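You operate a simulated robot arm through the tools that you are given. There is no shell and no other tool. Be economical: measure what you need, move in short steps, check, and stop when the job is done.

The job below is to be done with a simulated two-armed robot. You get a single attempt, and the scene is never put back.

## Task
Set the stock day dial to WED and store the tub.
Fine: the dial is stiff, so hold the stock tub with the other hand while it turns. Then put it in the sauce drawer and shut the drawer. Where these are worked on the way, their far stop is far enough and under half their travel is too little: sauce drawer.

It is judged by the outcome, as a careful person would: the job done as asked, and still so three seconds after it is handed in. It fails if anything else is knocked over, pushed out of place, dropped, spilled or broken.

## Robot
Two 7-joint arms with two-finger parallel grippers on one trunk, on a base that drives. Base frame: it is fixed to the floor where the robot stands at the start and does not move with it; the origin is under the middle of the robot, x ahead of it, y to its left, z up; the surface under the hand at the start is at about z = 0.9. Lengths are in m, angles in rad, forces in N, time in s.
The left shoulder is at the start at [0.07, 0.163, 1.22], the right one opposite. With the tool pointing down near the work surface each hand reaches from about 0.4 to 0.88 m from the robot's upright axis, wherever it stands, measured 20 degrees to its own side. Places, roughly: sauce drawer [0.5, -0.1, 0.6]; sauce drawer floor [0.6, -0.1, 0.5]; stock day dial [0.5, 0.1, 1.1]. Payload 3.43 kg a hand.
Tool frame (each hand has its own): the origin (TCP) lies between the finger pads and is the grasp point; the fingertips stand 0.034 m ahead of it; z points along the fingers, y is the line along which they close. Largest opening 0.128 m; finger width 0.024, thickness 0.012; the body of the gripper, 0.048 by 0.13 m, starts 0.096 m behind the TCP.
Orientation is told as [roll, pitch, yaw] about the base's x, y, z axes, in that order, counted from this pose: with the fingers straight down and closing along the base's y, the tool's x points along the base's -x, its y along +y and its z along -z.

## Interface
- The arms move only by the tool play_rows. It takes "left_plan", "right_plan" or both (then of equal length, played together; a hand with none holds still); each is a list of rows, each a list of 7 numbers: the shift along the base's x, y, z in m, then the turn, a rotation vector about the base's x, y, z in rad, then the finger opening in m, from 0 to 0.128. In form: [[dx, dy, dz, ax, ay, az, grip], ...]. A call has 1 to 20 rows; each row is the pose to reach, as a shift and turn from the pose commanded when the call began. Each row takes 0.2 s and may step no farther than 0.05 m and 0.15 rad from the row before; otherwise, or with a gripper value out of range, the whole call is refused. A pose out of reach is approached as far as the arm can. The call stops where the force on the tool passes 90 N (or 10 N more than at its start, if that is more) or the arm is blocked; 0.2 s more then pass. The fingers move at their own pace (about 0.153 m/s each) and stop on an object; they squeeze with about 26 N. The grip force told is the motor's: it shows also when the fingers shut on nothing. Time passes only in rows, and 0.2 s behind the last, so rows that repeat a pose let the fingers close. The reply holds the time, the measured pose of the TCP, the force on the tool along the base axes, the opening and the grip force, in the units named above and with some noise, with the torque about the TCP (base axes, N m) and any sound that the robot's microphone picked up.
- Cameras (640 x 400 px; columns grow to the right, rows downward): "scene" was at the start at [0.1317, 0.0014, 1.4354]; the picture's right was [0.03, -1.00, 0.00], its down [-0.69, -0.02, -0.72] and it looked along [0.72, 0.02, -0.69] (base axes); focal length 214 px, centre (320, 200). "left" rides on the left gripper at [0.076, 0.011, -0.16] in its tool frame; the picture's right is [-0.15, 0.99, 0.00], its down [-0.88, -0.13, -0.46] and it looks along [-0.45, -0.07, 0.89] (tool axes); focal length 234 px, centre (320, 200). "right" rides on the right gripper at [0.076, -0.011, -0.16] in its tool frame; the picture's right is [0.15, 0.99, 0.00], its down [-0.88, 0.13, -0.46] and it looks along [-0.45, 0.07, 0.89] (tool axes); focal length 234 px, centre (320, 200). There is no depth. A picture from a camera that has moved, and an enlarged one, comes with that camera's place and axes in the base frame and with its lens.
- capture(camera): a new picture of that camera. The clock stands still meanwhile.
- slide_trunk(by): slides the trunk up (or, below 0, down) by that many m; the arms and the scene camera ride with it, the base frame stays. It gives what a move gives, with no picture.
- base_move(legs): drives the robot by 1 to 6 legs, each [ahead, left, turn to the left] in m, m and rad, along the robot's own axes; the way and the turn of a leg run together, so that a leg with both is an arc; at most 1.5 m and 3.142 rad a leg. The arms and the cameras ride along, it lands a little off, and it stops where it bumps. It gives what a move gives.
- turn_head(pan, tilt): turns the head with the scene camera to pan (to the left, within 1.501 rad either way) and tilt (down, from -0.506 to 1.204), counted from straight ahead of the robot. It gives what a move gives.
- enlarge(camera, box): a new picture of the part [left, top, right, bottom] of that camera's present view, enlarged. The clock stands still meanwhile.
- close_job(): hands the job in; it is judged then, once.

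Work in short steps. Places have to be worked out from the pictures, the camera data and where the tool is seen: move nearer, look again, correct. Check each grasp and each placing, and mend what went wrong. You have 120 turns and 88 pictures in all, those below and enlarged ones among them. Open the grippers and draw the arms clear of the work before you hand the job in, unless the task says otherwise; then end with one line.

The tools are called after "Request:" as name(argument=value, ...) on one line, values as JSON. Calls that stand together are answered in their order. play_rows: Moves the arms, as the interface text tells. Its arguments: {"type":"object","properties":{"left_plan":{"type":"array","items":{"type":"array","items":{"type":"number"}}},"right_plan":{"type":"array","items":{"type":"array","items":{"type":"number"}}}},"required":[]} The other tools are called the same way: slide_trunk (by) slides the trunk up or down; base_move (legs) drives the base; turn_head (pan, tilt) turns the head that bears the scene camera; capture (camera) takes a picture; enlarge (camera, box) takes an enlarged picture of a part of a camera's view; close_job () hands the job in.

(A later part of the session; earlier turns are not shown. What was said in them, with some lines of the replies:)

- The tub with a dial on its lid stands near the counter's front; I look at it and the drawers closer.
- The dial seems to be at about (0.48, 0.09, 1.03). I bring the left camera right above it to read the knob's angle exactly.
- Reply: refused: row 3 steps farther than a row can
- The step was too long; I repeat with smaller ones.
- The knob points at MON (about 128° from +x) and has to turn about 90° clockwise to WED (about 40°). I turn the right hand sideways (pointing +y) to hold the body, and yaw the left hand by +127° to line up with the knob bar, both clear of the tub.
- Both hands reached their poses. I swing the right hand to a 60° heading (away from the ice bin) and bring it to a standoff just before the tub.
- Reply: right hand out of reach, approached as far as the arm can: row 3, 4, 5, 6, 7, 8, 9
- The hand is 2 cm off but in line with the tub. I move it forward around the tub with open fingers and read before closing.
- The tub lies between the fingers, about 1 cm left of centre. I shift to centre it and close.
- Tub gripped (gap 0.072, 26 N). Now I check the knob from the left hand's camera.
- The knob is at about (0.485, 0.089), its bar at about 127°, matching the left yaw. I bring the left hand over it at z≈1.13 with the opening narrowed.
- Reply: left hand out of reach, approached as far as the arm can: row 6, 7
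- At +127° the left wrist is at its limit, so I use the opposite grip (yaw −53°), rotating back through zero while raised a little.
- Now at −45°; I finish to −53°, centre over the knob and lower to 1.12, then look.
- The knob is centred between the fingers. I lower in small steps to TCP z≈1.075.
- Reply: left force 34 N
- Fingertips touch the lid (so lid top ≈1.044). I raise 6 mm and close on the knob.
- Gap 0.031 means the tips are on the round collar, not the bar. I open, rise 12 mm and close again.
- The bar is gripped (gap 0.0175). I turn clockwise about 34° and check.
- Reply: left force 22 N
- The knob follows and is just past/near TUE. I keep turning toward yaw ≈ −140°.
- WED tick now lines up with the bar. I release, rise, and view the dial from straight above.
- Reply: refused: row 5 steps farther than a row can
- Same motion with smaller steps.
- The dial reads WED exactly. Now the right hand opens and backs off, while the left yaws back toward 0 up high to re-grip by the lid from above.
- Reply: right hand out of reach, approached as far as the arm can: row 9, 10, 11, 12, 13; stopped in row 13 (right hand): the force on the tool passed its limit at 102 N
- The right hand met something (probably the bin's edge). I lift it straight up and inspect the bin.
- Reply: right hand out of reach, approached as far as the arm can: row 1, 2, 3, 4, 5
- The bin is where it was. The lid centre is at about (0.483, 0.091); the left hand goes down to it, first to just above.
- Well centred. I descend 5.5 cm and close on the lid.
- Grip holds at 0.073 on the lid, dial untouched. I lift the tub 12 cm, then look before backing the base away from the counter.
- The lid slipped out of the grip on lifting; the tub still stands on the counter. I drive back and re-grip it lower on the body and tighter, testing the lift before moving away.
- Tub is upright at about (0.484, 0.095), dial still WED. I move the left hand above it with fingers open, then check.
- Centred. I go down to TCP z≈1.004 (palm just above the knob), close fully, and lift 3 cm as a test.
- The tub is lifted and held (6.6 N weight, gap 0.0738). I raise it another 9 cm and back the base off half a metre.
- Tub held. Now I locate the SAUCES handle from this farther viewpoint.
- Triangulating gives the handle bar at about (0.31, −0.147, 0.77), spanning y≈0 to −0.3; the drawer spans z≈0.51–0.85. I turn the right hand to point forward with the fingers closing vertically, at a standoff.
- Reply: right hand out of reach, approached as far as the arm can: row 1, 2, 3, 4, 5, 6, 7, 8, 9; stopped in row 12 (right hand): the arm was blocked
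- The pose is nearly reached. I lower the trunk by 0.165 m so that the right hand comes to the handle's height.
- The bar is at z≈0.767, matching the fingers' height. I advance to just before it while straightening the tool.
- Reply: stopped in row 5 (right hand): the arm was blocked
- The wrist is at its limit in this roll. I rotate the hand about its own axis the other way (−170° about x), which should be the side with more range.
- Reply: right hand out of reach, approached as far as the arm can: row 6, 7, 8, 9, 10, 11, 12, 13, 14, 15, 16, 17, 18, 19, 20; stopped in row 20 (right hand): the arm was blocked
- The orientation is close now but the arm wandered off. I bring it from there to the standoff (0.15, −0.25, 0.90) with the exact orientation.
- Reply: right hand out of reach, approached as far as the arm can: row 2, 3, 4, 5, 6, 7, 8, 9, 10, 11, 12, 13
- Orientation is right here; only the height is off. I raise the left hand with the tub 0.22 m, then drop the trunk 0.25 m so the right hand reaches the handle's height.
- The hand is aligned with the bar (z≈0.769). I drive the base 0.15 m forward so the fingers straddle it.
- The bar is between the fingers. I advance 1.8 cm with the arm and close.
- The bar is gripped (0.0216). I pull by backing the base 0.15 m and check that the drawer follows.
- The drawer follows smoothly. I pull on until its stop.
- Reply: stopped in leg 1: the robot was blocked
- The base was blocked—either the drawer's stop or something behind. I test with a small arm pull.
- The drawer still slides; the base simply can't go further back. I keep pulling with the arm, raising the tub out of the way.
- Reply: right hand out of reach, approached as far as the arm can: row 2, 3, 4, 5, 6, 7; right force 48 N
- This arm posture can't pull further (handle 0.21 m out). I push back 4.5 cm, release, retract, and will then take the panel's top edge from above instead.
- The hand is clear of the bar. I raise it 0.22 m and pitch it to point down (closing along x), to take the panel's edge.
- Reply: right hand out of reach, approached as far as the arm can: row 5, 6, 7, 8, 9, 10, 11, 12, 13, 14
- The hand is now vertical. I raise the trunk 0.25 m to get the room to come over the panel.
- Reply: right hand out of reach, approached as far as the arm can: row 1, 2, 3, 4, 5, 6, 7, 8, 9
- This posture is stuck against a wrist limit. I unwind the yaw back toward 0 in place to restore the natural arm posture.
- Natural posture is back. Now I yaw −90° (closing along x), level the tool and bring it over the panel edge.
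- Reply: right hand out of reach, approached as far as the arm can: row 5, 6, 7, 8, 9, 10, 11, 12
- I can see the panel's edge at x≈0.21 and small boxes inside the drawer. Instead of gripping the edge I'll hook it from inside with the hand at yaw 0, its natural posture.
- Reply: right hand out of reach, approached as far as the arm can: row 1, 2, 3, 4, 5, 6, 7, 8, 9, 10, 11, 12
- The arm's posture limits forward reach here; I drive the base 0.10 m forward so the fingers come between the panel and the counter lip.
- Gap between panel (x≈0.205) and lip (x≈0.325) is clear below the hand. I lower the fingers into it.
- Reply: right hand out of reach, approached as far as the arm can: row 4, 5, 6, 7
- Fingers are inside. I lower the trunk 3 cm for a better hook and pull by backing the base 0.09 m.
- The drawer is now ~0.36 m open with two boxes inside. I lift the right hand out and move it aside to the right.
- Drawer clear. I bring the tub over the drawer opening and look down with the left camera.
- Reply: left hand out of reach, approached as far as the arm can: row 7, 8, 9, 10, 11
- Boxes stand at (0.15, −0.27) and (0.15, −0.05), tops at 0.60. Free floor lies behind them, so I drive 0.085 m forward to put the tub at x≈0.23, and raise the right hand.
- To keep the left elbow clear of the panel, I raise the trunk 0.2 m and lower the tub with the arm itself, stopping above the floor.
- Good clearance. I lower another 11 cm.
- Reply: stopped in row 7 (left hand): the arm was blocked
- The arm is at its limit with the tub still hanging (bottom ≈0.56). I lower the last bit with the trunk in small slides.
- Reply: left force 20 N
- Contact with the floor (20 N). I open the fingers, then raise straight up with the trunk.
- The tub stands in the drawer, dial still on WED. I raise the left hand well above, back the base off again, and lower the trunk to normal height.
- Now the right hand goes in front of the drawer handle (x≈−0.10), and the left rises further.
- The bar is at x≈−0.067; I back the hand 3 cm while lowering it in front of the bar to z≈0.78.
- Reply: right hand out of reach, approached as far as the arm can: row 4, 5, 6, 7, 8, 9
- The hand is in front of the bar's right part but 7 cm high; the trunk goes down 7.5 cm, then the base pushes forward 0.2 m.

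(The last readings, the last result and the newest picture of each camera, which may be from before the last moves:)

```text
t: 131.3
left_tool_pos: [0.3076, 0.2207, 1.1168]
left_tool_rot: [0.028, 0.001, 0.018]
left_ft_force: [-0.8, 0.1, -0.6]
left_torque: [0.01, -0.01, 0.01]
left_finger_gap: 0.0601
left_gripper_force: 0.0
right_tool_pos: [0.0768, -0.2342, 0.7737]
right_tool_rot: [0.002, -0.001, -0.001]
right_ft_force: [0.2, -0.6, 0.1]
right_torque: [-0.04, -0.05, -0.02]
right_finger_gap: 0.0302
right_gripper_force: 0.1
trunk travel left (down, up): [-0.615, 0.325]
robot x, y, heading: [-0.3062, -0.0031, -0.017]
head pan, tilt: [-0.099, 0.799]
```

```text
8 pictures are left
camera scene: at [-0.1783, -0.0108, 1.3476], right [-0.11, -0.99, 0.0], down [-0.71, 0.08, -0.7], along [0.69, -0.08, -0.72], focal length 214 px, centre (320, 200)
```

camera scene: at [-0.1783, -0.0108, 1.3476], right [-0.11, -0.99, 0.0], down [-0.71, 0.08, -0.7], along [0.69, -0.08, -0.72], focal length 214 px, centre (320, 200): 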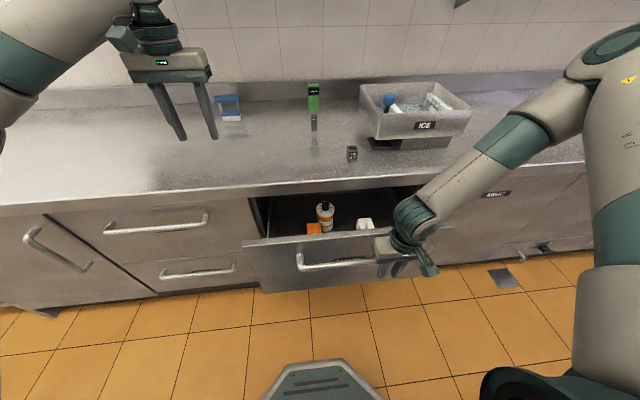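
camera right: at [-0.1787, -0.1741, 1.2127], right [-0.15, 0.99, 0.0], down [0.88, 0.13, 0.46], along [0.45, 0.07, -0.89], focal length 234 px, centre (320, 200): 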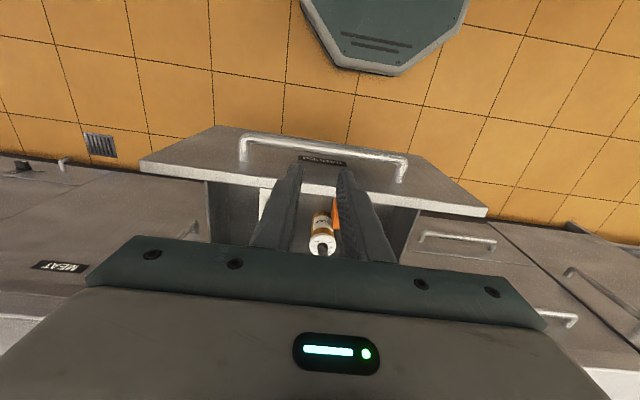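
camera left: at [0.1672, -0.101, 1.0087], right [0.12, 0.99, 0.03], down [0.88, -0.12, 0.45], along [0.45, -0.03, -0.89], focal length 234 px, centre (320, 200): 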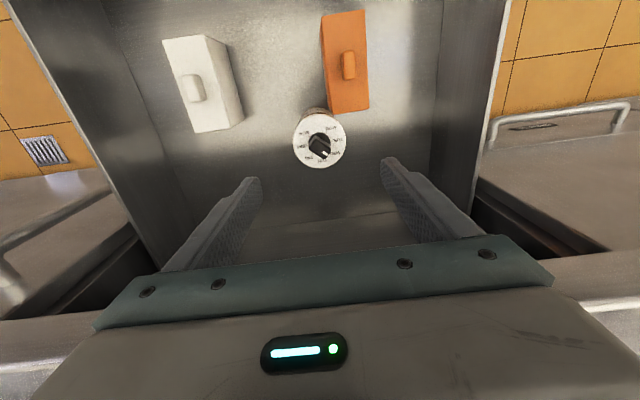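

It closes well and the tub stays upright. I push on another 0.13 m and check.

Request:
base_move(legs=[[0.13, 0, 0]])

Request:
capture(camera="scene")

```text
t: 132.6
left_tool_pos: [0.4362, 0.2196, 1.1153]
left_tool_rot: [0.026, -0.002, 0.02]
left_ft_force: [-0.4, 0.1, 0.6]
left_torque: [0.01, 0.01, -0.01]
left_finger_gap: 0.06
left_gripper_force: 0.0
right_tool_pos: [0.2067, -0.235, 0.7757]
right_tool_rot: [0.001, -0.003, 0.002]
right_ft_force: [-0.4, 0.6, -0.2]
right_torque: [-0.01, 0.05, 0.01]
right_finger_gap: 0.0301
right_gripper_force: 0.0
trunk travel left (down, up): [-0.615, 0.325]
robot x, y, heading: [-0.1802, 0.0024, -0.014]
head pan, tilt: [-0.099, 0.799]
```

```text
7 pictures are left
camera scene: at [-0.0493, -0.012, 1.3475], right [-0.11, -0.99, 0.0], down [-0.71, 0.08, -0.7], along [0.69, -0.08, -0.72], focal length 214 px, centre (320, 200)
```

scene: 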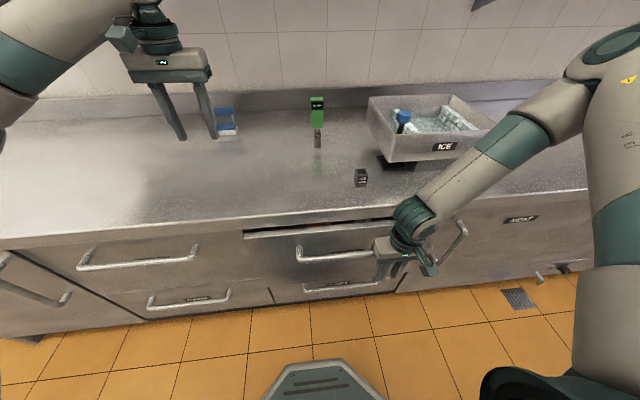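

About 8 cm remain. I push 0.07 m more with the base, then finish with the arm for its force reading.

Request:
base_move(legs=[[0.07, 0, 0]])

Request:
play_rows(right_plan=[[0.008, 0, 0, 0, 0, 0, 0.03], [0.016, 0, 0, 0, 0, 0, 0.03], [0.022, 0, 0, 0, 0, 0, 0.03], [0.028, 0, 0, 0, 0, 0, 0.03], [0.028, 0, 0, 0, 0, 0, 0.03]])

Request:
enlarge(camera="scene", box=[220, 180, 480, 330])

```text
t: 133.6
left_tool_pos: [0.5054, 0.219, 1.1163]
left_tool_rot: [0.027, -0.003, 0.023]
left_ft_force: [0.6, 0.7, 0.4]
left_torque: [-0.02, -0.02, 0.01]
left_finger_gap: 0.0599
left_gripper_force: 0.0
right_tool_pos: [0.2758, -0.235, 0.7746]
right_tool_rot: [0.002, -0.003, 0.003]
right_ft_force: [0.0, -0.2, -0.9]
right_torque: [0.01, -0.02, 0.02]
right_finger_gap: 0.0298
right_gripper_force: 0.1
trunk travel left (down, up): [-0.615, 0.325]
robot x, y, heading: [-0.1099, -0.0035, -0.012]
head pan, tilt: [-0.099, 0.799]
```

```text
t: 134.8
left_tool_pos: [0.5002, 0.2192, 1.1198]
left_tool_rot: [0.026, -0.008, 0.021]
left_ft_force: [-0.7, 0.5, 0.4]
left_torque: [0.0, -0.02, -0.02]
left_finger_gap: 0.0598
left_gripper_force: 0.2
right_tool_pos: [0.2902, -0.2362, 0.7776]
right_tool_rot: [0.004, 0.012, 0.001]
right_ft_force: [-66.6, 6.2, -16.0]
right_torque: [-0.29, 0.93, -0.37]
right_finger_gap: 0.0299
right_gripper_force: 0.1
trunk travel left (down, up): [-0.615, 0.325]
robot x, y, heading: [-0.1127, -0.001, -0.012]
head pan, tilt: [-0.099, 0.799]
```

```text
2.46 times, centred on (350, 255) of scene
camera zoom: at [0.0123, -0.0126, 1.3479], right [-0.11, -0.99, 0.0], down [-0.71, 0.08, -0.7], along [0.7, -0.08, -0.71], focal length 528 px, centre (246, 65)
```

zoom: 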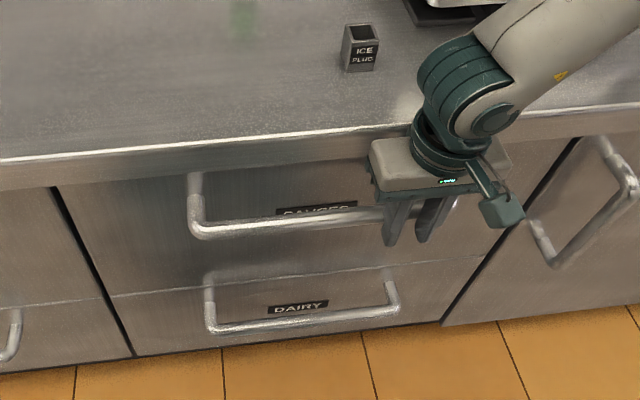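

The hand stopped at x=0.290 with 67 N, matching the closed handle position. I ease off and back the base away, then verify the gap.

Request:
play_rows(right_plan=[[-0.015, 0, 0, 0, 0, 0, 0.03], [-0.03, 0, 0, 0, 0, 0, 0.03], [-0.04, 0, 0, 0, 0, 0, 0.03]])

Request:
base_move(legs=[[-0.3, 0, 0]])

Request:
capture(camera="scene")

```text
t: 135.6
left_tool_pos: [0.506, 0.219, 1.1168]
left_tool_rot: [0.027, -0.005, 0.023]
left_ft_force: [0.4, -0.6, -0.5]
left_torque: [-0.01, -0.03, -0.02]
left_finger_gap: 0.0601
left_gripper_force: 0.0
right_tool_pos: [0.2648, -0.2362, 0.7779]
right_tool_rot: [0.003, -0.007, 0.005]
right_ft_force: [-0.4, -0.6, 0.6]
right_torque: [0.01, -0.02, 0.04]
right_finger_gap: 0.0299
right_gripper_force: 0.1
trunk travel left (down, up): [-0.615, 0.325]
robot x, y, heading: [-0.1123, -0.003, -0.008]
head pan, tilt: [-0.099, 0.799]
```

```text
t: 137.6
left_tool_pos: [0.203, 0.221, 1.1166]
left_tool_rot: [0.028, -0.005, 0.019]
left_ft_force: [-1.5, -0.2, -0.3]
left_torque: [0.0, 0.0, 0.01]
left_finger_gap: 0.06
left_gripper_force: 0.1
right_tool_pos: [-0.0388, -0.233, 0.776]
right_tool_rot: [0.003, -0.001, 0.0]
right_ft_force: [-0.2, -0.3, -0.3]
right_torque: [-0.01, -0.01, -0.02]
right_finger_gap: 0.0299
right_gripper_force: 0.0
trunk travel left (down, up): [-0.615, 0.325]
robot x, y, heading: [-0.4159, 0.0007, -0.014]
head pan, tilt: [-0.099, 0.799]
```

```text
5 pictures are left
camera scene: at [-0.2829, -0.0095, 1.3475], right [-0.11, -0.99, 0.0], down [-0.71, 0.08, -0.7], along [0.69, -0.08, -0.72], focal length 214 px, centre (320, 200)
```

scene: 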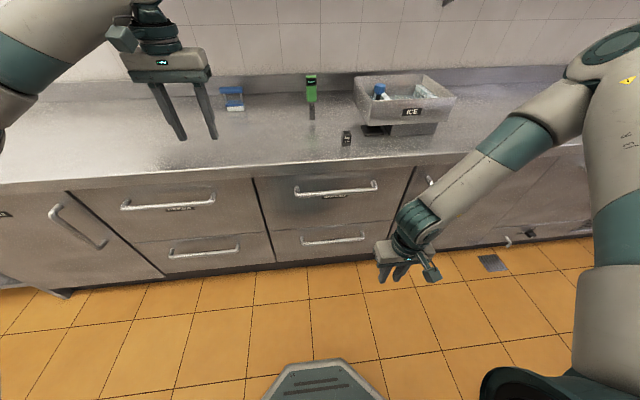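

Request:
enlarge(camera="scene", box=[230, 140, 430, 270])

Request:
play_rows(left_plan=[[0, 0, 0, 0, 0, 0, 0.09], [0, 0, 0, 0, 0, 0, 0.128]], right_plan=[[0, 0, 0, 0, 0, 0, 0.08], [0, 0, 0, 0, 0, 0, 0.128]])

```text
3.08 times, centred on (330, 205) of scene
camera zoom: at [-0.2829, -0.0095, 1.3475], right [-0.11, -0.99, 0.0], down [-0.71, 0.08, -0.7], along [0.69, -0.08, -0.72], focal length 660 px, centre (289, 185)
```

zoom: 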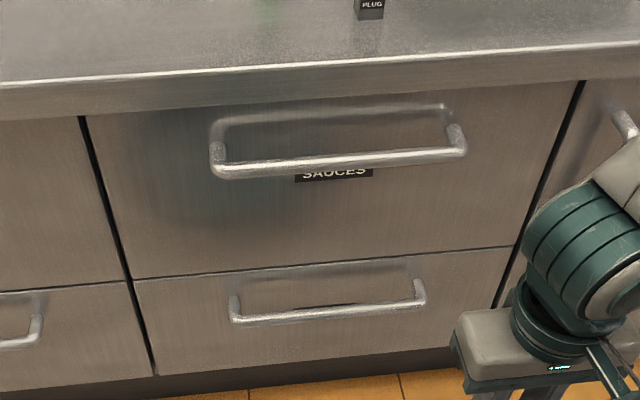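

```text
t: 138.2
left_tool_pos: [0.2034, 0.2208, 1.1165]
left_tool_rot: [0.029, -0.003, 0.018]
left_ft_force: [0.1, -0.3, 0.3]
left_torque: [-0.02, -0.05, 0.0]
left_finger_gap: 0.1281
left_gripper_force: 0.1
right_tool_pos: [-0.0387, -0.2328, 0.7761]
right_tool_rot: [0.002, -0.003, -0.002]
right_ft_force: [-0.6, -0.2, 0.9]
right_torque: [-0.04, 0.0, 0.01]
right_finger_gap: 0.1279
right_gripper_force: 0.0
trunk travel left (down, up): [-0.615, 0.325]
robot x, y, heading: [-0.4119, 0.0013, -0.011]
head pan, tilt: [-0.099, 0.799]
```

The drawer is flush shut, the other objects are in place, both grippers are open and the arms are clear. I hand the job in.

Request:
close_job()

```text
The job is handed in.
```

The stock dial is set to WED, checked from above after the turn and again once the tub stood in the drawer. The tub is upright in the sauce drawer and the drawer is shut. On the first lift the tub slipped out of the grip by its lid and stayed standing on the counter. I re-gripped it lower and carried it over without further slips.
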